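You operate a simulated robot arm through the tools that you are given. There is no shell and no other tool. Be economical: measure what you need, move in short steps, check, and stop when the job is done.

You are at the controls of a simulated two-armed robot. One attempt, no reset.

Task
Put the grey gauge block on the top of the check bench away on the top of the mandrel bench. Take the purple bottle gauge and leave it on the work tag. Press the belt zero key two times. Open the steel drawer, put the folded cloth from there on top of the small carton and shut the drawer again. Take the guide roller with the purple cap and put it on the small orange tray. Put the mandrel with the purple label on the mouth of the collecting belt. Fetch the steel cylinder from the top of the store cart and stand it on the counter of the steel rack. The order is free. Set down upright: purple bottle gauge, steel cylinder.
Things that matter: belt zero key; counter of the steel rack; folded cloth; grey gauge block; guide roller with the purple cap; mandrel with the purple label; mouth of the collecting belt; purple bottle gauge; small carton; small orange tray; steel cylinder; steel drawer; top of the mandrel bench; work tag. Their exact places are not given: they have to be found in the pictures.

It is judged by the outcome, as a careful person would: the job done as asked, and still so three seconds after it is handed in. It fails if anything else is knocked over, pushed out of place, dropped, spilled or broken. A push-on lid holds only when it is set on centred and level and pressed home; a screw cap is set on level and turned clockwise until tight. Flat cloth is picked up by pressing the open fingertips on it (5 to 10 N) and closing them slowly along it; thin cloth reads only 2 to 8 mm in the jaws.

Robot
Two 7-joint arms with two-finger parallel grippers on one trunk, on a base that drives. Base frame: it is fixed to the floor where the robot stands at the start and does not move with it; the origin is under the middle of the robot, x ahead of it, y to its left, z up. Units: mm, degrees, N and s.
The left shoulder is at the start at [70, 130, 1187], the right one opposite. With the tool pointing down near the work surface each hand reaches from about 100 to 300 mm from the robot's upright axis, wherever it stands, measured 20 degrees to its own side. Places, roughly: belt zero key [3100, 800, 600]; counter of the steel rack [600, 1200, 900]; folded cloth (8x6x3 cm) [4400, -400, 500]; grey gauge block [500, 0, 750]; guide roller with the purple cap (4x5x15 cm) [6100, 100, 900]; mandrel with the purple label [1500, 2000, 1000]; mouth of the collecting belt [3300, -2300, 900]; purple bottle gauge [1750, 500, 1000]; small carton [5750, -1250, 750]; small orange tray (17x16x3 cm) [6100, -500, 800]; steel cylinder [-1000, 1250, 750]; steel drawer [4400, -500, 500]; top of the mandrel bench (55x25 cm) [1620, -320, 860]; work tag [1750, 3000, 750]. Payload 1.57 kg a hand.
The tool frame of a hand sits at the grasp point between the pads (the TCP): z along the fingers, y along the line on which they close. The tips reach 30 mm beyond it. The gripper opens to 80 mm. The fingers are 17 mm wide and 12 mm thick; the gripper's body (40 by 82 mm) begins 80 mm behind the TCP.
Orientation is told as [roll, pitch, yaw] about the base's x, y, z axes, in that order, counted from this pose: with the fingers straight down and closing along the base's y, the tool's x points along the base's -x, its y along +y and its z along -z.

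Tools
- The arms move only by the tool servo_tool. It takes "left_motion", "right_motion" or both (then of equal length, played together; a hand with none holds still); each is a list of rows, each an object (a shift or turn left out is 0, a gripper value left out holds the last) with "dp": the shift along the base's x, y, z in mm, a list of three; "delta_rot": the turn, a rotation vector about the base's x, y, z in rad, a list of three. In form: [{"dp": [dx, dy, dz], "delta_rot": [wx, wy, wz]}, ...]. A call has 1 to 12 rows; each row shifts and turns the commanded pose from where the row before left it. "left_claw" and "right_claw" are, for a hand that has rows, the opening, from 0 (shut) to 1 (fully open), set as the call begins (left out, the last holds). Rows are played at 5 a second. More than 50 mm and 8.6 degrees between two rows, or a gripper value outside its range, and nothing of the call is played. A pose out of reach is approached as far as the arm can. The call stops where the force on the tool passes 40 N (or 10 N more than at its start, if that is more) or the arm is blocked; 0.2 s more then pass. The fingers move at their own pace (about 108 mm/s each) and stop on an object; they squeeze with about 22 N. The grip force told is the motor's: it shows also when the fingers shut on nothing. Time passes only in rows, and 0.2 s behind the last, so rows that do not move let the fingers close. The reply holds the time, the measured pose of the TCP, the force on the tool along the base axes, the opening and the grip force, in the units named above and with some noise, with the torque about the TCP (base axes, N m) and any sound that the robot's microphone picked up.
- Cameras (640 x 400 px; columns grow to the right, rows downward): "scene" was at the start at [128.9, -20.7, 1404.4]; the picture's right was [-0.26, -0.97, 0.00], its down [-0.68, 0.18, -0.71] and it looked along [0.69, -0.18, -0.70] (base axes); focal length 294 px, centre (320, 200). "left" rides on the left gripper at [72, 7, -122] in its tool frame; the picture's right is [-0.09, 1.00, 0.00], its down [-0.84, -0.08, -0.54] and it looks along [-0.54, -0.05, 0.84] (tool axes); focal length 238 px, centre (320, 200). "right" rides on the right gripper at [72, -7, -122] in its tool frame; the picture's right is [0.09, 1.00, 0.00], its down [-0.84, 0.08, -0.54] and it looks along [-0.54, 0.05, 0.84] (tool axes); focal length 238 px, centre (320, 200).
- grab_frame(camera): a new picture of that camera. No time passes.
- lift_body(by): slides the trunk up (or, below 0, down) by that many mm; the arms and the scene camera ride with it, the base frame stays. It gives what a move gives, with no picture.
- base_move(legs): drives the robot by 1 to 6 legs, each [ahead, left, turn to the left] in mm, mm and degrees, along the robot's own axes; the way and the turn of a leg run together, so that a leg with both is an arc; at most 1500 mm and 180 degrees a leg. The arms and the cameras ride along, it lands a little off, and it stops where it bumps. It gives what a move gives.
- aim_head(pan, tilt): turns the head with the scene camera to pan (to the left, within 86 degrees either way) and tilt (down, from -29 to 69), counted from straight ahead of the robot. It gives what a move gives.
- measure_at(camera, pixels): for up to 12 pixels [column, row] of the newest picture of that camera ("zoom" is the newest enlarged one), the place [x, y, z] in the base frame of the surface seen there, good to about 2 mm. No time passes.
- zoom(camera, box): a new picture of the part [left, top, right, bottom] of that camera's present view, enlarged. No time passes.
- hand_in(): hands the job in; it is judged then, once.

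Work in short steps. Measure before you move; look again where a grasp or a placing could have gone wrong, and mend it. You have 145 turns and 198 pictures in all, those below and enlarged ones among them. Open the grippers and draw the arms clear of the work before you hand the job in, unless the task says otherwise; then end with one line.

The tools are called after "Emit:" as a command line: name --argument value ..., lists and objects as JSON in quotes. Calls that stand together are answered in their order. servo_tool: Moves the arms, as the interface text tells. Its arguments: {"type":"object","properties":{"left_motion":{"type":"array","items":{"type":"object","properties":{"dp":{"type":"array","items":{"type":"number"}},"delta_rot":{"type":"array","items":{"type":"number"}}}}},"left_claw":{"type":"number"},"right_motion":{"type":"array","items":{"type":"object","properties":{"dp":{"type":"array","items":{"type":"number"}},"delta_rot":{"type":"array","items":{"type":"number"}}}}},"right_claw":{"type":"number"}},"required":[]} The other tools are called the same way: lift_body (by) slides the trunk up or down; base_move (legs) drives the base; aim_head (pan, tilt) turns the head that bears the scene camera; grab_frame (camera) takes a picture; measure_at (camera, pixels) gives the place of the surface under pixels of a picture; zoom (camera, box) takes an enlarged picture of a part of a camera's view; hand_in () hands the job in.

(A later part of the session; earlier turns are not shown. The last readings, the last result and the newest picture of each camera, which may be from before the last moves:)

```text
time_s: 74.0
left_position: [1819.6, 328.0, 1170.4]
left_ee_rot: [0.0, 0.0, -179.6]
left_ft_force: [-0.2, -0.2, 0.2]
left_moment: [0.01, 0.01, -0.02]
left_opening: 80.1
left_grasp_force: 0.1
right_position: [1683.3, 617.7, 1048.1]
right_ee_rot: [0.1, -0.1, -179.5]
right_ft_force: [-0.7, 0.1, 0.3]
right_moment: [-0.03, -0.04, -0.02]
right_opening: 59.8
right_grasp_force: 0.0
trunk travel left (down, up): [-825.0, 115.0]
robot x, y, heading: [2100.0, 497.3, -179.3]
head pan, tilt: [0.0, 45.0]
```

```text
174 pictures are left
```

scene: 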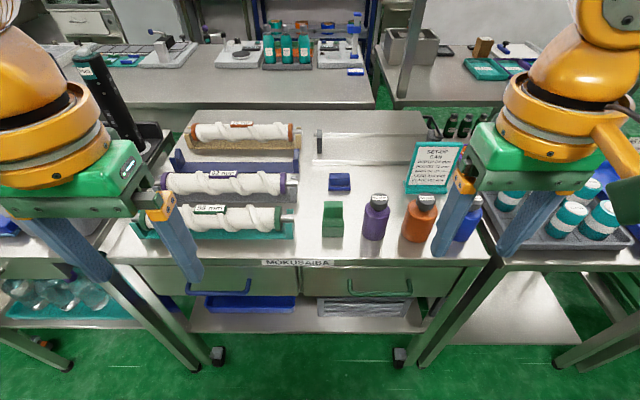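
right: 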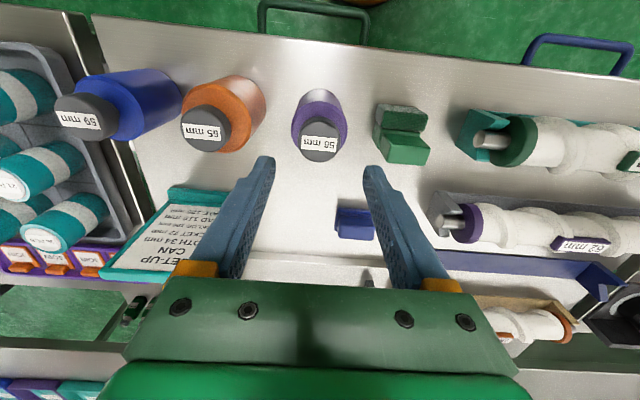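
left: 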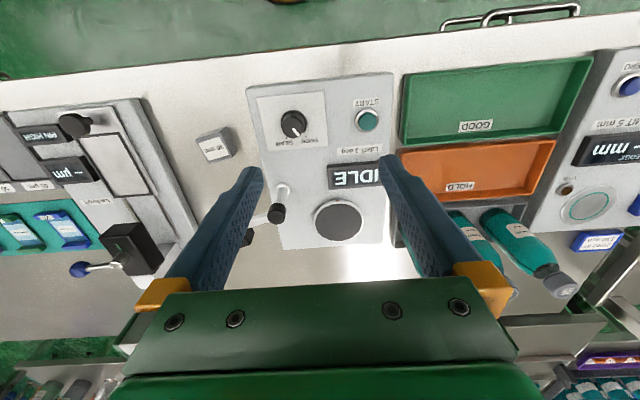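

Well centred between the fingers. Down 72 mm and grip the knob.

Emit:
servo_tool --right_motion '[{"dp": [0, 0, -30]}, {"dp": [0, 0, -30]}, {"dp": [0, 0, -11]}, {}]'

Emit:
servo_tool --right_motion '[{}, {}, {}]' --right_claw 0

Emit:
servo_tool --right_motion '[{"dp": [0, 0, 20]}, {"dp": [0, 0, 30]}, {}]'

Emit:
zoom --camera "scene" --box '[260, 100, 500, 250]'

```text
time_s: 75.0
left_position: [1819.0, 328.3, 1171.4]
left_ee_rot: [0.0, -0.1, -179.4]
left_ft_force: [-0.6, -0.7, 0.0]
left_moment: [-0.01, 0.0, -0.02]
left_opening: 80.2
left_grasp_force: 0.0
right_position: [1682.7, 616.4, 976.7]
right_ee_rot: [0.1, -0.1, -179.6]
right_ft_force: [-0.3, 0.0, -0.2]
right_moment: [0.01, 0.01, -0.01]
right_opening: 60.0
right_grasp_force: 0.1
trunk travel left (down, up): [-825.0, 115.0]
robot x, y, heading: [2100.7, 498.5, -179.3]
head pan, tilt: [0.0, 45.0]
```

```text
time_s: 75.8
left_position: [1818.9, 327.2, 1170.1]
left_ee_rot: [0.0, 0.0, -179.5]
left_ft_force: [0.0, 0.7, -0.4]
left_moment: [0.0, 0.01, -0.03]
left_opening: 79.9
left_grasp_force: 0.1
right_position: [1682.0, 616.7, 976.7]
right_ee_rot: [-0.1, 0.1, -179.5]
right_ft_force: [0.8, -0.1, -0.4]
right_moment: [0.02, -0.01, -0.01]
right_opening: 37.1
right_grasp_force: 21.5
trunk travel left (down, up): [-825.0, 115.0]
robot x, y, heading: [2101.6, 496.9, -179.6]
head pan, tilt: [0.0, 45.0]
```

```text
time_s: 76.7
left_position: [1818.6, 328.3, 1170.3]
left_ee_rot: [0.0, 0.0, -179.5]
left_ft_force: [0.0, -0.9, -0.2]
left_moment: [0.01, -0.03, -0.02]
left_opening: 80.1
left_grasp_force: 0.1
right_position: [1684.2, 617.4, 1026.6]
right_ee_rot: [-0.1, 0.1, -179.5]
right_ft_force: [0.1, 0.0, -1.6]
right_moment: [0.01, 0.02, -0.04]
right_opening: 36.9
right_grasp_force: 22.1
trunk travel left (down, up): [-825.0, 115.0]
robot x, y, heading: [2101.1, 495.2, -179.6]
head pan, tilt: [0.0, 45.0]
```

```text
2.67 times, centred on (380, 175) of scene
```

zoom: 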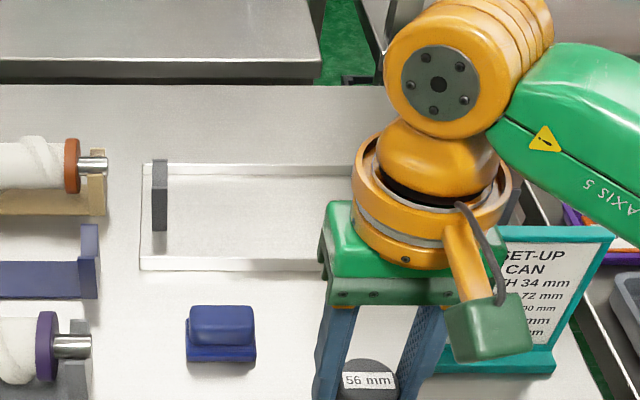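

Held (1.6 N load). I raise and draw back, drive back and along +y toward the work tag, then look.

Emit:
servo_tool --right_motion '[{"dp": [0, 0, 45]}, {"dp": [0, 0, 45]}, {"dp": [25, 10, 35]}, {"dp": [35, 10, 10]}, {"dp": [40, 10, 0]}]'

Emit:
base_move --legs '[[-150, -200, 0], [0, -1000, 0]]'

Emit:
aim_head --pan -40 --tilt 35

Emit:
grab_frame --camera "scene"

```text
time_s: 77.8
left_position: [1820.4, 328.7, 1172.0]
left_ee_rot: [0.1, 0.0, -179.5]
left_ft_force: [0.4, 0.3, -0.2]
left_moment: [-0.02, 0.02, -0.02]
left_opening: 79.9
left_grasp_force: 0.1
right_position: [1785.5, 650.4, 1163.6]
right_ee_rot: [-0.1, 0.0, -179.5]
right_ft_force: [0.1, 0.7, -2.3]
right_moment: [0.01, 0.01, 0.02]
right_opening: 36.9
right_grasp_force: 22.4
trunk travel left (down, up): [-825.0, 115.0]
robot x, y, heading: [2104.9, 499.5, -179.5]
head pan, tilt: [0.0, 45.0]
```

```text
time_s: 84.6
left_position: [1954.8, 1550.8, 1170.1]
left_ee_rot: [-0.1, 0.0, -178.7]
left_ft_force: [0.8, -0.4, 0.5]
left_moment: [-0.01, -0.02, 0.01]
left_opening: 79.9
left_grasp_force: 0.1
right_position: [1918.5, 1871.2, 1162.6]
right_ee_rot: [0.0, 0.1, -178.8]
right_ft_force: [0.5, -0.3, -2.0]
right_moment: [-0.01, 0.06, -0.01]
right_opening: 37.0
right_grasp_force: 22.0
trunk travel left (down, up): [-825.0, 115.0]
robot x, y, heading: [2239.0, 1723.8, -179.1]
head pan, tilt: [0.0, 45.0]
```

```text
time_s: 85.7
left_position: [1956.3, 1551.6, 1170.1]
left_ee_rot: [0.1, 0.0, -178.7]
left_ft_force: [-0.1, -0.2, 0.1]
left_moment: [0.0, 0.05, -0.03]
left_opening: 80.0
left_grasp_force: 0.0
right_position: [1918.0, 1872.6, 1161.7]
right_ee_rot: [0.0, 0.0, -178.9]
right_ft_force: [0.9, -0.5, -2.8]
right_moment: [0.02, 0.03, 0.01]
right_opening: 37.2
right_grasp_force: 22.3
trunk travel left (down, up): [-825.0, 115.0]
robot x, y, heading: [2235.0, 1726.8, -178.8]
head pan, tilt: [-40.0, 35.0]
```

```text
172 pictures are left
```

scene: 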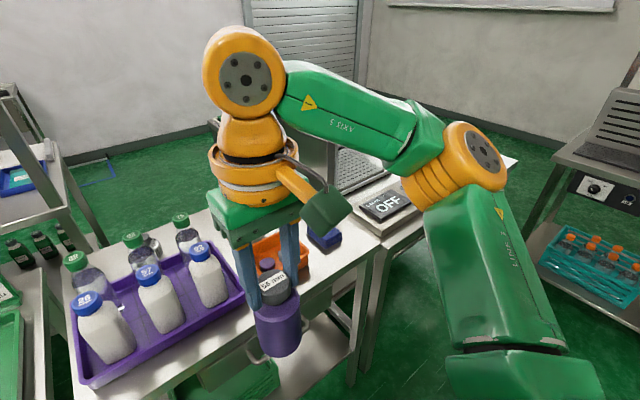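

I measure the table with the "OFF" device and the one to the right before driving on.

Emit:
measure_at --camera "scene" --pixels '[[385, 210], [400, 235], [517, 162], [555, 158], [520, 240], [430, 260], [330, 240], [350, 165], [600, 280], [636, 180], [430, 150], [380, 180]]'

Emit:
base_move --legs '[[0, -800, 0]]'

Emit:
grab_frame --camera "scene"

```text
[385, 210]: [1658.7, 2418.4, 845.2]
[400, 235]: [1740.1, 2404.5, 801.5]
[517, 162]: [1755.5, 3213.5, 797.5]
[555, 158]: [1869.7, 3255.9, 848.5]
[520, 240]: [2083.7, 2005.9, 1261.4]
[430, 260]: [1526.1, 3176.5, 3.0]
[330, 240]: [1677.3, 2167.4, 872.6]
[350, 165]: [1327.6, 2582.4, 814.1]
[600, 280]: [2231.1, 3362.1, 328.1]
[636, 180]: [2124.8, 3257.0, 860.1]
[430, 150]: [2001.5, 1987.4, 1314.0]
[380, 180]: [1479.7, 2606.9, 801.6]
```

```text
time_s: 89.9
left_position: [1942.4, 2337.8, 1170.1]
left_ee_rot: [-0.2, 0.1, -179.0]
left_ft_force: [0.1, 0.0, -0.2]
left_moment: [0.03, 0.0, -0.01]
left_opening: 79.8
left_grasp_force: 0.1
right_position: [1904.3, 2657.1, 1162.5]
right_ee_rot: [0.0, 0.0, -178.9]
right_ft_force: [0.1, -0.3, -2.2]
right_moment: [0.02, -0.04, 0.01]
right_opening: 37.1
right_grasp_force: 22.2
trunk travel left (down, up): [-825.0, 115.0]
robot x, y, heading: [2227.0, 2511.0, -178.9]
head pan, tilt: [-40.0, 35.0]
```

```text
171 pictures are left
```

scene: 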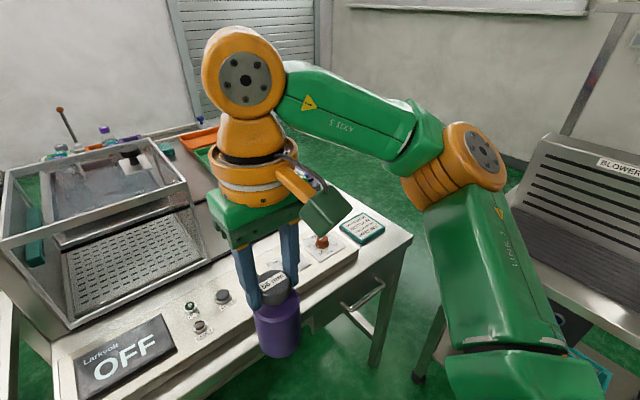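

The teal-framed card at (362,228) may be the work tag. I zoom and measure.

Emit:
zoom --camera "scene" --box '[280, 180, 440, 280]'

Emit:
measure_at --camera "scene" --pixels '[[362, 228], [340, 226], [362, 213], [384, 229], [362, 244], [322, 243], [410, 240], [345, 285], [320, 305]]'

```text
4.00 times, centred on (360, 230) of scene
```

zoom: 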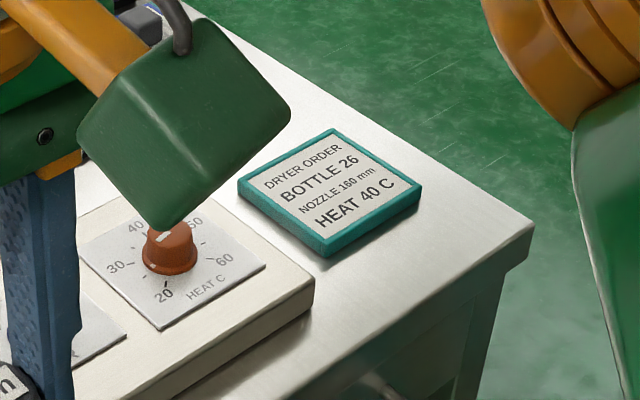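

```text
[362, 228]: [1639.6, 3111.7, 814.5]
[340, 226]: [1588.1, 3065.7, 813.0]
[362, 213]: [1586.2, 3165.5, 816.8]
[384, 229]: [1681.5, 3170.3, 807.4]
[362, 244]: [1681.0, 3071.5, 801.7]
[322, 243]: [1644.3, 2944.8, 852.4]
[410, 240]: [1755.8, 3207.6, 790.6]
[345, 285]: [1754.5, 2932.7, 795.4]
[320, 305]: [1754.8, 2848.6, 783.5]
```

The card "DRYER ORDER / BOTTLE 26" is the work tag, centre (1637,3115,814). I drive so that the right hand can reach it, keeping off the blower table.

Emit:
base_move --legs '[[0, -395, 0], [130, 0, -1]]'

Emit:
aim_head --pan -20 --tilt 50

Emit:
grab_frame --camera "scene"

```text
time_s: 93.2
left_position: [1807.8, 2736.1, 1170.7]
left_ee_rot: [-0.1, -0.2, -179.8]
left_ft_force: [0.0, -0.1, 0.1]
left_moment: [0.03, 0.03, -0.01]
left_opening: 79.9
left_grasp_force: 0.0
right_position: [1775.7, 3055.4, 1164.2]
right_ee_rot: [0.0, -0.1, -179.9]
right_ft_force: [-0.6, 0.3, -1.9]
right_moment: [-0.02, 0.02, 0.04]
right_opening: 37.2
right_grasp_force: 21.9
trunk travel left (down, up): [-825.0, 115.0]
robot x, y, heading: [2084.0, 2901.1, -179.7]
head pan, tilt: [-40.0, 35.0]
```

```text
time_s: 94.0
left_position: [1805.1, 2735.2, 1170.4]
left_ee_rot: [0.0, 0.0, -179.9]
left_ft_force: [-0.7, 0.4, -1.0]
left_moment: [-0.03, -0.04, 0.01]
left_opening: 79.9
left_grasp_force: 0.1
right_position: [1771.2, 3055.8, 1162.7]
right_ee_rot: [0.0, 0.0, -179.9]
right_ft_force: [0.0, -0.8, -1.8]
right_moment: [-0.02, -0.02, 0.0]
right_opening: 37.1
right_grasp_force: 21.9
trunk travel left (down, up): [-825.0, 115.0]
robot x, y, heading: [2087.5, 2902.8, -179.8]
head pan, tilt: [-20.0, 50.0]
```

```text
169 pictures are left
```

scene: 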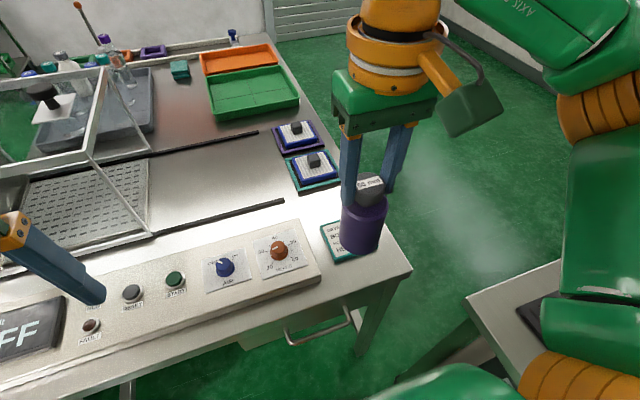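

I move over the tag and lower to ~40 mm above.

Emit:
servo_tool --right_motion '[{"dp": [-34, 15, -20]}, {"dp": [-34, 15, -20]}, {"dp": [-34, 15, -20]}, {"dp": [-33, 16, -20]}, {"dp": [0, 0, -40]}, {"dp": [0, 0, -40]}, {"dp": [0, 0, -35]}, {}]'

Emit:
grab_frame --camera "scene"

Emit:
zoom --camera "scene" --box '[270, 150, 430, 250]'

```text
time_s: 95.8
left_position: [1804.3, 2734.3, 1170.1]
left_ee_rot: [0.0, 0.0, -179.9]
left_ft_force: [0.2, -0.6, -0.2]
left_moment: [-0.05, 0.03, 0.0]
left_opening: 80.0
left_grasp_force: 0.1
right_position: [1637.2, 3118.9, 965.2]
right_ee_rot: [0.0, -0.1, -180.0]
right_ft_force: [0.7, -0.5, -2.2]
right_moment: [0.03, 0.02, -0.02]
right_opening: 37.1
right_grasp_force: 22.5
trunk travel left (down, up): [-825.0, 115.0]
robot x, y, heading: [2086.4, 2900.6, -180.0]
head pan, tilt: [-20.0, 50.0]
```

```text
168 pictures are left
```

scene: 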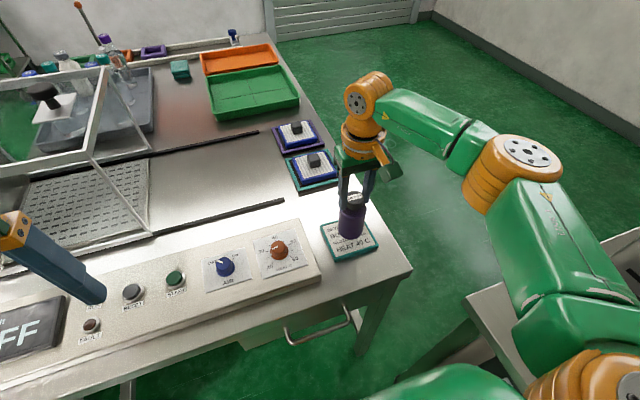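

```text
4.00 times, centred on (350, 200) of scene
```

zoom: 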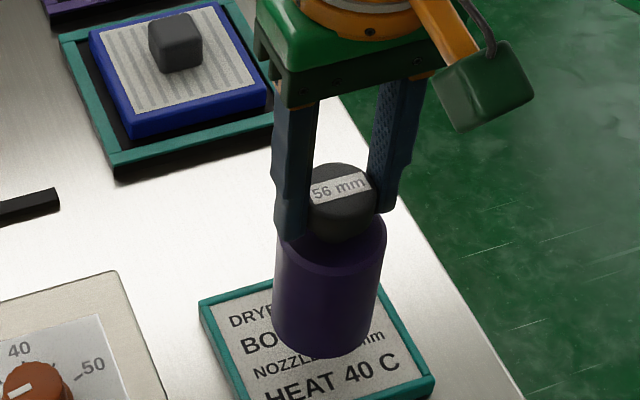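

Above the tag. I lower in small steps to contact (expected TCP z ≈ 930).

Emit:
servo_tool --right_motion '[{"dp": [0, 0, -15]}, {"dp": [0, 0, -12]}, {"dp": [0, 0, -4]}, {"dp": [0, 0, -3]}, {}]'

```text
time_s: 97.0
left_position: [1804.3, 2735.0, 1171.2]
left_ee_rot: [0.0, 0.0, -179.8]
left_ft_force: [0.8, 0.0, 0.3]
left_moment: [0.01, -0.02, -0.01]
left_opening: 80.1
left_grasp_force: 0.1
right_position: [1636.7, 3117.4, 933.3]
right_ee_rot: [-0.1, 0.0, -180.0]
right_ft_force: [-0.1, 0.9, -2.5]
right_moment: [-0.02, -0.01, 0.01]
right_opening: 37.1
right_grasp_force: 21.3
trunk travel left (down, up): [-825.0, 115.0]
robot x, y, heading: [2088.2, 2904.1, -179.8]
head pan, tilt: [-20.0, 50.0]
```

Emit:
servo_tool --right_motion '[{"dp": [0, 0, -2]}, {"dp": [0, 0, -1.5]}, {}]'

```text
time_s: 97.8
left_position: [1806.1, 2734.0, 1171.6]
left_ee_rot: [-0.1, 0.0, -179.8]
left_ft_force: [0.9, -0.6, -0.3]
left_moment: [-0.04, 0.0, -0.01]
left_opening: 80.3
left_grasp_force: 0.0
right_position: [1638.8, 3116.0, 931.9]
right_ee_rot: [-0.1, -0.2, -179.9]
right_ft_force: [-5.2, 3.5, 16.4]
right_moment: [0.36, 0.35, 0.01]
right_opening: 37.4
right_grasp_force: 22.4
trunk travel left (down, up): [-825.0, 115.0]
robot x, y, heading: [2090.1, 2898.1, -179.9]
head pan, tilt: [-20.0, 50.0]
```

Firm contact (16 N). I back off 1 mm, release, rise straight and look.

Emit:
servo_tool --right_motion '[{"dp": [0, 0, 1.2]}, {}]'

Emit:
servo_tool --right_motion '[{}, {}, {"dp": [0, 0, 25]}, {"dp": [0, 0, 45]}, {"dp": [0, 0, 45]}, {"dp": [25, -15, 35]}, {"dp": [35, -20, 25]}, {"dp": [35, -15, 25]}, {"dp": [35, -10, 20]}]' --right_claw 0.75

Emit:
grab_frame --camera "scene"

Emit:
measure_at --camera "scene" --pixels '[[30, 20], [45, 40], [270, 70], [470, 300], [405, 265]]'

```text
time_s: 98.5
left_position: [1805.9, 2734.5, 1171.4]
left_ee_rot: [-0.1, -0.2, -180.0]
left_ft_force: [-0.1, 0.7, -0.5]
left_moment: [0.01, -0.02, 0.0]
left_opening: 80.0
left_grasp_force: 0.1
right_position: [1637.9, 3115.7, 932.1]
right_ee_rot: [0.0, 0.0, -179.9]
right_ft_force: [-0.9, 0.6, 8.3]
right_moment: [0.08, 0.04, -0.01]
right_opening: 37.3
right_grasp_force: 22.4
trunk travel left (down, up): [-825.0, 115.0]
robot x, y, heading: [2089.0, 2900.6, -180.0]
head pan, tilt: [-20.0, 50.0]
```

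```text
time_s: 100.5
left_position: [1807.8, 2733.9, 1170.6]
left_ee_rot: [-0.1, -0.1, -180.0]
left_ft_force: [-0.8, -1.0, -1.2]
left_moment: [0.02, -0.01, 0.0]
left_opening: 80.3
left_grasp_force: 0.1
right_position: [1771.5, 3055.7, 1154.0]
right_ee_rot: [0.0, 0.0, -179.9]
right_ft_force: [-0.1, 0.4, -0.3]
right_moment: [0.0, -0.01, 0.02]
right_opening: 59.8
right_grasp_force: 0.2
trunk travel left (down, up): [-825.0, 115.0]
robot x, y, heading: [2087.9, 2903.3, -179.8]
head pan, tilt: [-20.0, 50.0]
```

```text
166 pictures are left
```

scene: 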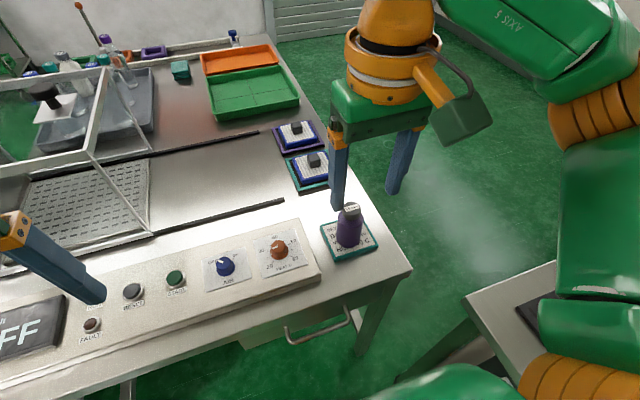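

```text
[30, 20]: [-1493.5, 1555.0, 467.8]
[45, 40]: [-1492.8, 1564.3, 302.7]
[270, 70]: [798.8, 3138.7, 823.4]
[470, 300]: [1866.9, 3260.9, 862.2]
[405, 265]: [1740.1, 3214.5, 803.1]
```

The gauge stands on the tag. Now the purple-label mandrel near (1500,2000): I drive back along the aisle and look.

Emit:
base_move --legs '[[-140, 0, 0], [0, 900, 0]]'

Emit:
aim_head --pan 0 --tilt 35

Emit:
grab_frame --camera "scene"

Emit:
zoom --camera "scene" --box '[160, 80, 480, 280]'

```text
time_s: 106.1
left_position: [1939.8, 1838.0, 1170.4]
left_ee_rot: [0.0, 0.1, 179.4]
left_ft_force: [-0.4, 0.8, -0.2]
left_moment: [-0.06, -0.01, 0.04]
left_opening: 79.8
left_grasp_force: 0.0
right_position: [1907.1, 2161.1, 1152.0]
right_ee_rot: [0.1, 0.0, 179.5]
right_ft_force: [-0.2, 0.0, -0.3]
right_moment: [-0.02, 0.0, -0.01]
right_opening: 60.0
right_grasp_force: 0.1
trunk travel left (down, up): [-825.0, 115.0]
robot x, y, heading: [2223.9, 2002.8, 179.2]
head pan, tilt: [-20.0, 50.0]
```

```text
time_s: 107.0
left_position: [1939.4, 1837.0, 1170.5]
left_ee_rot: [0.0, 0.0, 179.4]
left_ft_force: [0.2, -0.4, 0.6]
left_moment: [0.02, -0.02, -0.03]
left_opening: 79.8
left_grasp_force: 0.0
right_position: [1907.5, 2158.1, 1153.4]
right_ee_rot: [0.0, 0.0, 179.4]
right_ft_force: [-0.1, 0.9, -0.3]
right_moment: [0.03, -0.01, 0.01]
right_opening: 60.0
right_grasp_force: 0.0
trunk travel left (down, up): [-825.0, 115.0]
robot x, y, heading: [2223.0, 2005.8, 179.3]
head pan, tilt: [0.0, 35.0]
```

```text
165 pictures are left
```

scene: 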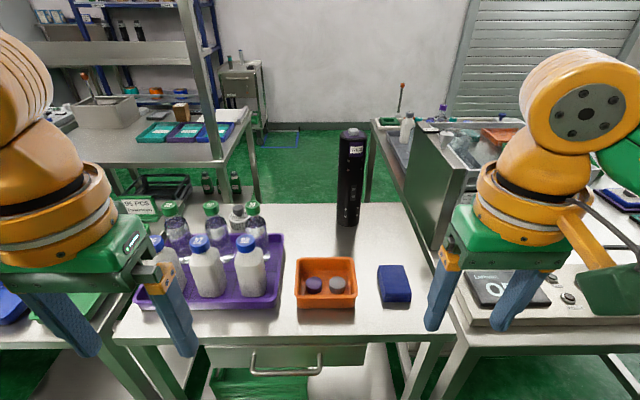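

```text
2.00 times, centred on (320, 180) of scene
```

zoom: 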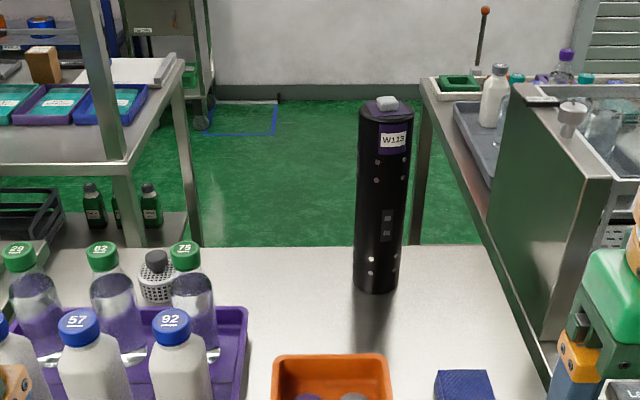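

I measure the mandrel W113 (zoom (385,190)).

Emit:
measure_at --camera "zoom" --pixels '[[387, 104], [386, 120], [384, 170], [378, 230], [375, 285], [361, 200], [407, 200], [440, 270], [375, 298], [340, 255], [370, 110], [404, 108]]'

Emit:
measure_at --camera "scene" --pixels '[[360, 338], [395, 330], [240, 65], [240, 100], [408, 270], [356, 265], [420, 210]]'

```text
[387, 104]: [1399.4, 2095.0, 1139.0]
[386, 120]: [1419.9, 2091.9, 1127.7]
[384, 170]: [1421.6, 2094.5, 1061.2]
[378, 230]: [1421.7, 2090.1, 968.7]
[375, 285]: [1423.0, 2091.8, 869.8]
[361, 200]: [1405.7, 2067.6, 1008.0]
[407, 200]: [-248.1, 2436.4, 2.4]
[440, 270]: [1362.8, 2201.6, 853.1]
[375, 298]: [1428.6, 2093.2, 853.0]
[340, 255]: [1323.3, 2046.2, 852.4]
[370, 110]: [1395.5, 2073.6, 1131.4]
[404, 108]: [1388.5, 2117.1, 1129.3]
```

```text
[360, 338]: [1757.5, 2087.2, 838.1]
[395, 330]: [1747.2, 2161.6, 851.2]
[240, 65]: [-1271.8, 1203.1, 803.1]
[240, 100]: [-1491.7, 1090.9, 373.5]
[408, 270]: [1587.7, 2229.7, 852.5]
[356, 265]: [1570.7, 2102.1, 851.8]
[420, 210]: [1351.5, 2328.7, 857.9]
```

The mandrel (centre ≈(1395,2094)) is close to the far edge, better taken from the other side later along with the cylinder. Next the belt zero key near (3100,800): I turn round and drive there.

Emit:
base_move --legs '[[0, 0, -179], [0, -1150, 0]]'

Emit:
aim_head --pan 0 --tilt 35

Emit:
grab_frame --camera "scene"

```text
time_s: 120.2
left_position: [2490.4, 996.3, 1171.2]
left_ee_rot: [-0.2, 0.0, -1.8]
left_ft_force: [-0.8, -0.4, -0.5]
left_moment: [0.0, -0.01, -0.01]
left_opening: 79.8
left_grasp_force: 0.1
right_position: [2516.2, 674.1, 1152.8]
right_ee_rot: [0.0, 0.0, -1.7]
right_ft_force: [-0.2, -0.3, 0.0]
right_moment: [-0.01, -0.01, 0.0]
right_opening: 59.7
right_grasp_force: 0.0
trunk travel left (down, up): [-825.0, 115.0]
robot x, y, heading: [2202.7, 836.5, -1.8]
head pan, tilt: [0.0, 35.0]
```

```text
time_s: 120.8
left_position: [2490.8, 996.6, 1169.5]
left_ee_rot: [-0.1, 0.0, -1.7]
left_ft_force: [-0.6, 0.3, 0.3]
left_moment: [0.0, -0.02, -0.01]
left_opening: 79.9
left_grasp_force: 0.0
right_position: [2516.7, 675.4, 1153.4]
right_ee_rot: [0.1, 0.0, -1.7]
right_ft_force: [0.2, 0.0, -1.2]
right_moment: [0.03, 0.03, 0.02]
right_opening: 60.2
right_grasp_force: 0.1
trunk travel left (down, up): [-825.0, 115.0]
robot x, y, heading: [2202.1, 836.2, -1.8]
head pan, tilt: [0.0, 35.0]
```

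```text
163 pictures are left
```

scene: 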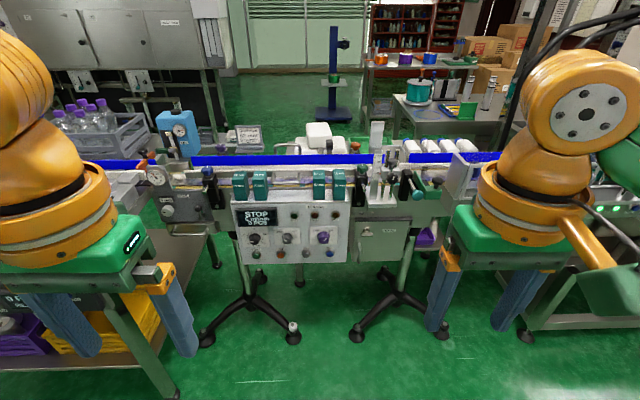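

Control panel at (290,235); I zoom on it to find the zero key.

Emit:
zoom --camera "scene" --box '[220, 190, 364, 280]'

Emit:
measure_at --camera "zoom" --pixels '[[320, 100], [80, 200], [520, 200], [300, 250], [150, 240], [290, 190], [400, 240], [465, 230], [300, 150]]'

```text
4.44 times, centred on (292, 235) of scene
```

zoom: 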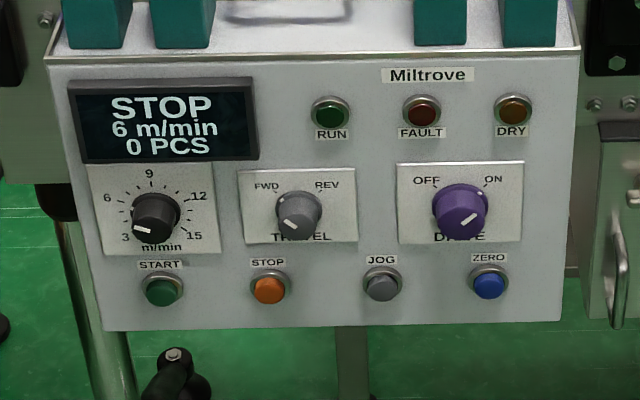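

```text
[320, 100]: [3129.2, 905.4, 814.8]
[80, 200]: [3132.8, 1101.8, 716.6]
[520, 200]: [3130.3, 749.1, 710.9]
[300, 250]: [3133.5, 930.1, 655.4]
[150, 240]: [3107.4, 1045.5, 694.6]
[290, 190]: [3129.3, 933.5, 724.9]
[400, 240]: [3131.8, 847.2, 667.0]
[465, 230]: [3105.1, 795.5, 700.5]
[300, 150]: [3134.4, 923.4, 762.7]
```

I measure the ZERO key, panel around it and obstacles on the floor.

Emit:
measure_at --camera "zoom" --pixels '[[489, 288], [489, 280], [482, 285], [497, 285], [489, 310], [520, 285], [383, 288]]'

Emit:
measure_at --camera "scene" --pixels '[[205, 340], [293, 335], [356, 332], [100, 310], [180, 270], [175, 395], [130, 290], [426, 305]]'

```text
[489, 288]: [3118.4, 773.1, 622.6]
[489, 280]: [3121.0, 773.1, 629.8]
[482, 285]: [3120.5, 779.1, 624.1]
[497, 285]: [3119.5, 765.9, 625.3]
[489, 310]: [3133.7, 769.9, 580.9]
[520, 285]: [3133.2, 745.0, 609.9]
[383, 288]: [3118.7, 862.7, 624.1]
```

```text
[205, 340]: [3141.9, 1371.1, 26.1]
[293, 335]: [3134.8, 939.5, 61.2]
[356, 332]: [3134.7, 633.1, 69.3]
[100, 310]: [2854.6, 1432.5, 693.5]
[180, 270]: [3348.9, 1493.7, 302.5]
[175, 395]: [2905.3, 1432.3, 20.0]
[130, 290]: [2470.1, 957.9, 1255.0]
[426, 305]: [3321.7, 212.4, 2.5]
```

Key face centre (3119,773,625). I drive to x≈2560, lower the trunk 500 mm, and turn the right hand horizontal with closed fingers.

Emit:
base_move --legs '[[355, 75, 1.8]]'

Emit:
lift_body --by -500

Emit:
servo_tool --right_motion '[{"dp": [12, 2, 0], "delta_rot": [0, -0.1428, 0]}, {"dp": [12, 2, 0], "delta_rot": [0, -0.1428, 0]}, {"dp": [12, 2, 0], "delta_rot": [0, -0.1428, 0]}, {"dp": [12, 2, 0], "delta_rot": [0, -0.1428, 0]}, {"dp": [12, 2, 0], "delta_rot": [0, -0.1428, 0]}, {"dp": [12, 2, 0], "delta_rot": [0, -0.1428, 0]}, {"dp": [12, 2, 0], "delta_rot": [0, -0.1428, 0]}, {"dp": [12, 2, 0], "delta_rot": [0, -0.1428, 0]}, {"dp": [12, 2, 0], "delta_rot": [0, -0.1428, 0]}, {"dp": [12, 2, 0], "delta_rot": [0, -0.1428, 0]}, {"dp": [12, 2, 0], "delta_rot": [0, -0.1428, 0]}]' --right_claw 0

```text
time_s: 123.2
left_position: [2841.5, 1075.8, 1170.5]
left_ee_rot: [0.0, -0.1, 0.3]
left_ft_force: [0.1, 0.4, -1.0]
left_moment: [-0.03, -0.03, 0.05]
left_opening: 80.1
left_grasp_force: 0.0
right_position: [2877.4, 755.1, 1154.9]
right_ee_rot: [0.0, -0.1, 0.2]
right_ft_force: [0.1, -0.4, 0.4]
right_moment: [-0.03, -0.02, 0.05]
right_opening: 60.0
right_grasp_force: 0.1
trunk travel left (down, up): [-825.0, 115.0]
robot x, y, heading: [2561.7, 910.4, 0.3]
head pan, tilt: [0.0, 35.0]
```

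```text
refused: -500 is not a number from -400 to 400
```

```text
time_s: 125.5
left_position: [2843.8, 1078.0, 1171.3]
left_ee_rot: [-0.1, 0.0, 0.3]
left_ft_force: [0.8, -0.3, -0.2]
left_moment: [-0.03, 0.01, -0.03]
left_opening: 79.8
left_grasp_force: 0.0
right_position: [3000.7, 801.0, 1153.7]
right_ee_rot: [3.4, -79.0, -0.2]
right_ft_force: [0.3, -0.2, 0.0]
right_moment: [-0.01, 0.01, 0.02]
right_opening: 0.0
right_grasp_force: 21.5
right hand out of reach, approached as far as the arm can: row 8, 9, 10, 11
trunk travel left (down, up): [-825.0, 115.0]
robot x, y, heading: [2559.8, 908.3, 0.0]
head pan, tilt: [0.0, 35.0]
```

The trunk limit is 400 per call; I lower in two, first checking what the hand approached.

Emit:
lift_body --by -300

Emit:
lift_body --by -230

Emit:
servo_tool --right_motion '[{"dp": [20, -14, 0]}, {"dp": [20, -14, 0]}, {}]'

Emit:
aim_head --pan -8 --tilt 25

Emit:
grab_frame --camera "scene"

Emit:
grab_frame --camera "right"

```text
time_s: 128.6
left_position: [2843.0, 1076.8, 869.9]
left_ee_rot: [0.1, 0.0, 0.2]
left_ft_force: [0.9, 0.8, 0.6]
left_moment: [0.02, 0.02, 0.02]
left_opening: 80.2
left_grasp_force: 0.1
right_position: [3001.2, 797.8, 852.1]
right_ee_rot: [3.4, -78.9, -0.2]
right_ft_force: [0.5, -1.1, -1.0]
right_moment: [0.04, 0.01, -0.02]
right_opening: 0.1
right_grasp_force: 21.5
trunk travel left (down, up): [-525.0, 415.0]
robot x, y, heading: [2561.6, 911.5, 0.4]
head pan, tilt: [0.0, 35.0]
```

```text
time_s: 131.0
left_position: [2844.2, 1077.3, 639.9]
left_ee_rot: [0.0, 0.0, 0.2]
left_ft_force: [0.4, -0.8, 0.0]
left_moment: [0.0, -0.03, -0.04]
left_opening: 80.0
left_grasp_force: 0.1
right_position: [3002.6, 799.0, 623.5]
right_ee_rot: [3.2, -78.9, -0.2]
right_ft_force: [0.0, 0.0, 0.0]
right_moment: [-0.05, -0.03, -0.01]
right_opening: 0.0
right_grasp_force: 21.1
trunk travel left (down, up): [-295.0, 645.0]
robot x, y, heading: [2561.8, 908.0, 0.3]
head pan, tilt: [0.0, 35.0]
```

```text
time_s: 131.8
left_position: [2843.5, 1077.1, 640.3]
left_ee_rot: [-0.2, 0.0, 0.2]
left_ft_force: [-0.6, -0.9, 0.2]
left_moment: [0.01, 0.0, 0.03]
left_opening: 79.9
left_grasp_force: 0.1
right_position: [3032.6, 776.7, 622.0]
right_ee_rot: [3.2, -78.7, -0.2]
right_ft_force: [-0.7, -0.1, -0.1]
right_moment: [0.0, -0.01, 0.01]
right_opening: 0.4
right_grasp_force: 20.9
right hand out of reach, approached as far as the arm can: row 2
trunk travel left (down, up): [-295.0, 645.0]
robot x, y, heading: [2558.2, 909.5, 0.3]
head pan, tilt: [0.0, 35.0]
```

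```text
time_s: 132.5
left_position: [2843.5, 1077.3, 641.2]
left_ee_rot: [0.1, 0.0, 0.2]
left_ft_force: [1.0, -0.4, -0.1]
left_moment: [-0.03, -0.01, 0.02]
left_opening: 80.1
left_grasp_force: 0.1
right_position: [3031.6, 777.4, 622.2]
right_ee_rot: [3.1, -78.7, -0.2]
right_ft_force: [0.6, -0.3, 0.4]
right_moment: [-0.01, 0.02, 0.01]
right_opening: 0.0
right_grasp_force: 21.2
trunk travel left (down, up): [-295.0, 645.0]
robot x, y, heading: [2565.2, 909.9, -0.1]
head pan, tilt: [-8.0, 25.0]
```

```text
161 pictures are left
```

scene: 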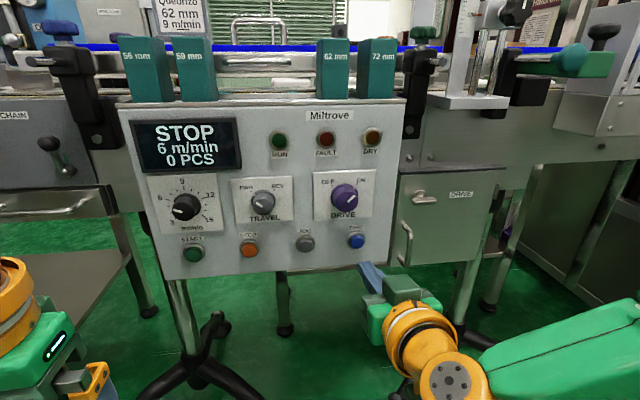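

```text
160 pictures are left
```

right: 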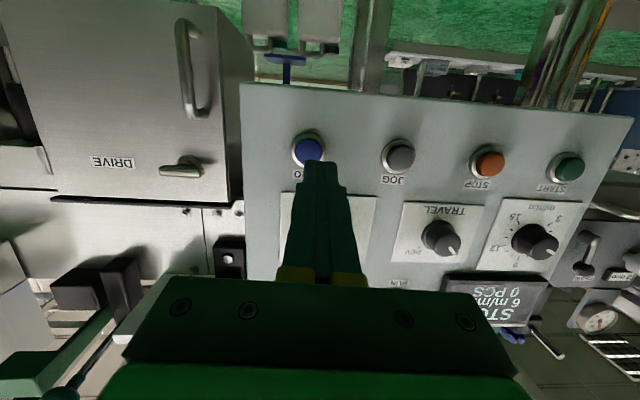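

The tip is at about (3061,776,616), arm near its limit. I pull the hand back, drive the base 80 mm ahead, and raise 9 mm.

Emit:
servo_tool --right_motion '[{"dp": [-30, 0, 0]}, {"dp": [-30, 0, 9]}, {}]'

Emit:
base_move --legs '[[80, 0, 0]]'

Emit:
servo_tool --right_motion '[{"dp": [0, 0, 0], "delta_rot": [0, -0.09, 0]}, {"dp": [0, 0, 0], "delta_rot": [0, -0.09, 0]}]'

Emit:
grab_frame --camera "right"

Emit:
measure_at --camera "right" --pixels '[[308, 150], [320, 170], [320, 160]]'

```text
time_s: 133.3
left_position: [2843.8, 1077.1, 640.7]
left_ee_rot: [0.0, 0.0, 0.2]
left_ft_force: [1.1, -0.9, 0.0]
left_moment: [0.0, 0.01, 0.04]
left_opening: 80.3
left_grasp_force: 0.0
right_position: [3003.0, 786.4, 636.5]
right_ee_rot: [3.2, -78.7, -0.2]
right_ft_force: [1.2, -0.6, 0.9]
right_moment: [0.03, 0.02, 0.03]
right_opening: 0.0
right_grasp_force: 21.5
right hand out of reach, approached as far as the arm can: row 1, 2
trunk travel left (down, up): [-295.0, 645.0]
robot x, y, heading: [2562.3, 910.8, 0.1]
head pan, tilt: [-8.0, 25.0]
```

```text
time_s: 134.3
left_position: [2924.7, 1075.2, 640.5]
left_ee_rot: [0.0, 0.1, 0.1]
left_ft_force: [-0.3, -0.2, -0.1]
left_moment: [-0.02, 0.0, 0.01]
left_opening: 80.0
left_grasp_force: 0.1
right_position: [3082.6, 786.6, 635.6]
right_ee_rot: [3.3, -78.9, -0.3]
right_ft_force: [0.0, -0.7, -0.6]
right_moment: [0.01, 0.01, 0.04]
right_opening: 0.0
right_grasp_force: 20.5
trunk travel left (down, up): [-295.0, 645.0]
robot x, y, heading: [2638.6, 907.6, 0.2]
head pan, tilt: [-8.0, 25.0]
```

```text
time_s: 134.9
left_position: [2924.1, 1076.3, 639.8]
left_ee_rot: [0.0, 0.0, 0.1]
left_ft_force: [-0.2, -0.7, -0.2]
left_moment: [0.02, -0.02, 0.01]
left_opening: 80.0
left_grasp_force: 0.1
right_position: [3080.5, 805.6, 642.8]
right_ee_rot: [6.8, -89.1, -4.0]
right_ft_force: [-0.2, -0.3, 0.3]
right_moment: [0.01, 0.0, 0.03]
right_opening: 0.0
right_grasp_force: 21.3
right hand out of reach, approached as far as the arm can: row 1, 2
trunk travel left (down, up): [-295.0, 645.0]
robot x, y, heading: [2642.5, 913.2, 0.0]
head pan, tilt: [-8.0, 25.0]
```

```text
159 pictures are left
```

right: 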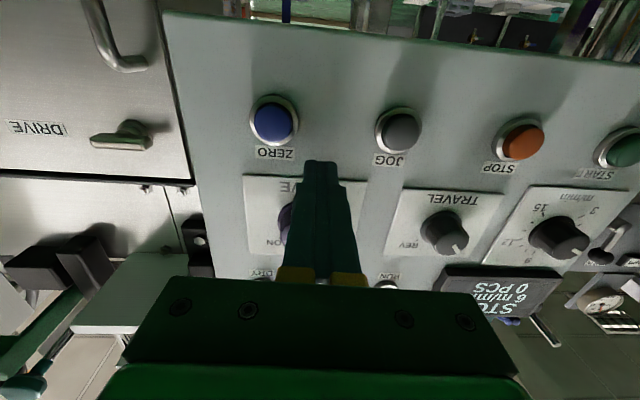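

```text
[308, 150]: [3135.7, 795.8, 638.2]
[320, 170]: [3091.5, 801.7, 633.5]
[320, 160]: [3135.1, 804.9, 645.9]
```

The wrist limit makes exact horizontal unreachable (y drifts). I pitch back to about 30° below horizontal and reread.

Emit:
servo_tool --right_motion '[{"dp": [-8, 0, 0], "delta_rot": [0, 0.12, 0]}, {"dp": [-8, 0, 0], "delta_rot": [0, 0.12, 0]}, {"dp": [-4, 0, 0], "delta_rot": [0, 0.12, 0]}, {"dp": [0, 0, 0], "delta_rot": [0, 0.12, 0]}, {}]'

Emit:
grab_frame --camera "right"

```text
time_s: 136.2
left_position: [2923.0, 1077.5, 641.2]
left_ee_rot: [0.0, 0.0, 0.1]
left_ft_force: [0.0, 0.2, 0.1]
left_moment: [-0.04, 0.01, -0.02]
left_opening: 79.8
left_grasp_force: 0.1
right_position: [3065.4, 807.8, 643.6]
right_ee_rot: [3.3, -61.6, -0.1]
right_ft_force: [0.5, -0.6, 0.2]
right_moment: [0.0, -0.02, 0.01]
right_opening: 0.1
right_grasp_force: 21.2
right hand out of reach, approached as far as the arm can: row 1
trunk travel left (down, up): [-295.0, 645.0]
robot x, y, heading: [2641.0, 911.5, -0.1]
head pan, tilt: [-8.0, 25.0]
```

```text
158 pictures are left
```

right: 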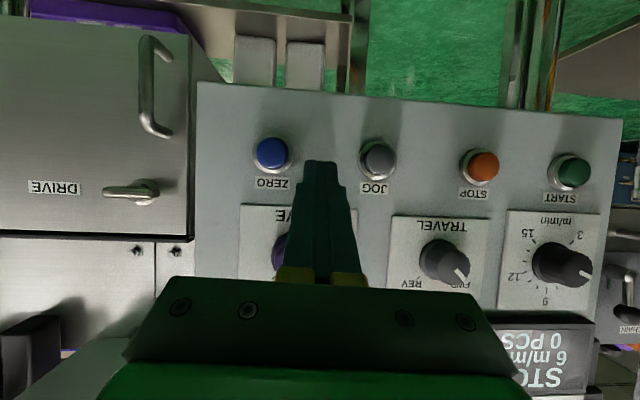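

Now the pose is reachable. I shift y −35 and z −4 so the tip lines up with the ZERO key, then check.

Emit:
servo_tool --right_motion '[{"dp": [0, -18, -2]}, {"dp": [0, -17, -2]}, {}]'

Emit:
grab_frame --camera "right"

Emit:
zoom --camera "scene" --box '[280, 150, 440, 250]'

```text
time_s: 136.9
left_position: [2923.6, 1077.2, 641.6]
left_ee_rot: [-0.1, 0.0, 0.1]
left_ft_force: [-0.5, 1.0, 1.0]
left_moment: [0.0, 0.01, -0.01]
left_opening: 80.2
left_grasp_force: 0.0
right_position: [3065.6, 772.1, 639.4]
right_ee_rot: [3.1, -61.7, -0.1]
right_ft_force: [-1.0, 0.1, -0.1]
right_moment: [-0.02, -0.02, 0.02]
right_opening: 0.0
right_grasp_force: 21.4
trunk travel left (down, up): [-295.0, 645.0]
robot x, y, heading: [2640.5, 909.9, 0.0]
head pan, tilt: [-8.0, 25.0]
```

```text
157 pictures are left
```

right: 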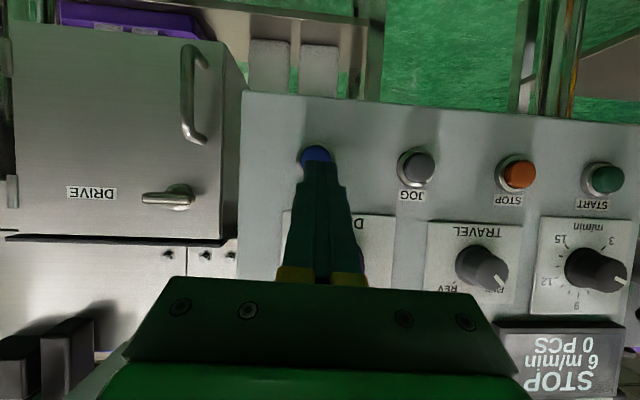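

```text
4.00 times, centred on (360, 200) of scene
```

zoom: 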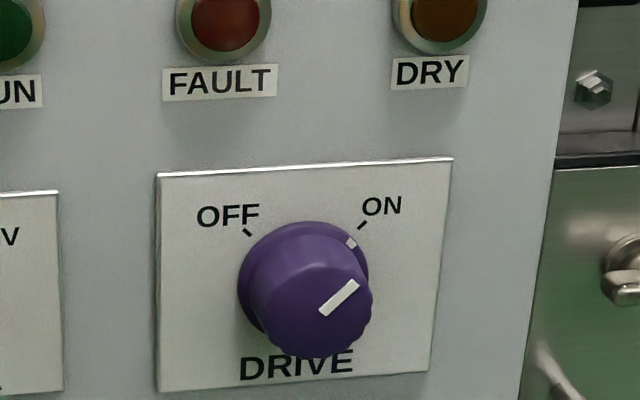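

Aligned. I advance in small steps until the key clicks (contact near +27 mm).

Emit:
servo_tool --right_motion '[{"dp": [12, 0, 0]}, {"dp": [10, 0, 0]}, {"dp": [4, 0, 0]}, {"dp": [2, 0, 0]}, {"dp": [2, 0, 0]}]'

```text
time_s: 138.2
left_position: [2923.3, 1076.9, 640.7]
left_ee_rot: [0.0, -0.1, 0.1]
left_ft_force: [-0.5, 0.6, 0.0]
left_moment: [-0.02, -0.01, 0.01]
left_opening: 79.9
left_grasp_force: 0.0
right_position: [3095.9, 771.4, 640.6]
right_ee_rot: [3.1, -61.7, -0.2]
right_ft_force: [-3.3, -0.4, -0.9]
right_moment: [0.03, 0.03, -0.01]
right_opening: 0.0
right_grasp_force: 21.1
trunk travel left (down, up): [-295.0, 645.0]
robot x, y, heading: [2641.4, 911.6, -0.1]
head pan, tilt: [-8.0, 25.0]
heard: click
```

Click heard (first press). I back off 15 mm, then press again by the same amount.

Emit:
servo_tool --right_motion '[{"dp": [-8, 0, 0]}, {"dp": [-8, 0, 0]}, {}]'

Emit:
zoom --camera "scene" --box '[120, 90, 440, 290]'

Emit:
servo_tool --right_motion '[{"dp": [10, 0, 0]}, {"dp": [4, 0, 0]}, {"dp": [2, 0, 0]}, {}]'

Emit:
servo_tool --right_motion '[{"dp": [-8, 0, 0]}, {"dp": [-12, 0, 0]}, {"dp": [-30, 0, 0]}]'

Emit:
zoom --camera "scene" --box '[120, 90, 440, 290]'

```text
time_s: 138.9
left_position: [2924.7, 1076.2, 640.1]
left_ee_rot: [-0.1, 0.1, 0.1]
left_ft_force: [0.5, -0.2, -0.1]
left_moment: [0.0, 0.01, 0.0]
left_opening: 80.1
left_grasp_force: 0.1
right_position: [3080.1, 772.0, 638.8]
right_ee_rot: [3.1, -61.6, -0.2]
right_ft_force: [0.7, -0.4, -0.3]
right_moment: [-0.04, -0.01, -0.02]
right_opening: 0.0
right_grasp_force: 21.0
trunk travel left (down, up): [-295.0, 645.0]
robot x, y, heading: [2644.7, 908.8, -0.0]
head pan, tilt: [-8.0, 25.0]
```

```text
2.00 times, centred on (280, 190) of scene
```

zoom: 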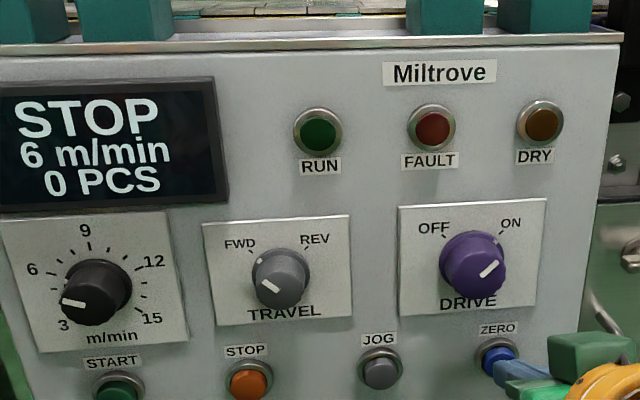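

```text
time_s: 139.9
left_position: [2923.7, 1077.1, 640.6]
left_ee_rot: [-0.1, -0.1, 0.1]
left_ft_force: [-0.7, -0.2, -0.3]
left_moment: [0.0, 0.0, 0.02]
left_opening: 79.8
left_grasp_force: 0.1
right_position: [3095.7, 773.0, 639.2]
right_ee_rot: [3.0, -61.7, -0.1]
right_ft_force: [-2.6, 1.3, 2.2]
right_moment: [-0.03, 0.01, 0.01]
right_opening: 0.0
right_grasp_force: 21.3
trunk travel left (down, up): [-295.0, 645.0]
robot x, y, heading: [2639.8, 907.9, 0.1]
head pan, tilt: [-8.0, 25.0]
heard: click
```

```text
time_s: 140.8
left_position: [2924.5, 1077.0, 640.6]
left_ee_rot: [-0.1, 0.2, 0.2]
left_ft_force: [0.1, -0.2, -0.4]
left_moment: [-0.02, 0.01, -0.02]
left_opening: 79.9
left_grasp_force: 0.1
right_position: [3044.0, 774.1, 640.2]
right_ee_rot: [2.9, -61.7, -0.1]
right_ft_force: [-1.2, -0.4, 0.0]
right_moment: [0.01, -0.01, 0.03]
right_opening: 0.1
right_grasp_force: 21.1
trunk travel left (down, up): [-295.0, 645.0]
robot x, y, heading: [2639.2, 908.8, 0.2]
head pan, tilt: [-8.0, 25.0]
```

```text
2.00 times, centred on (280, 190) of scene
```

zoom: 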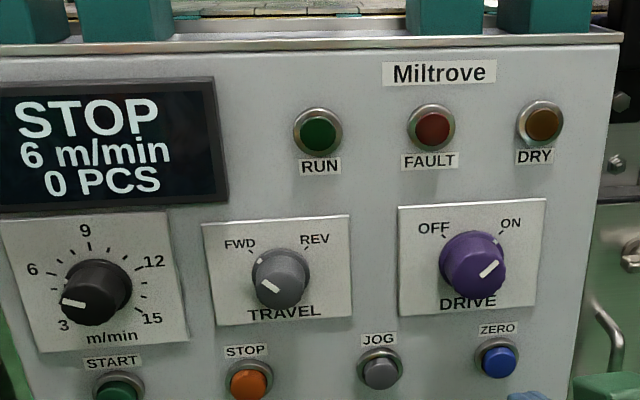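

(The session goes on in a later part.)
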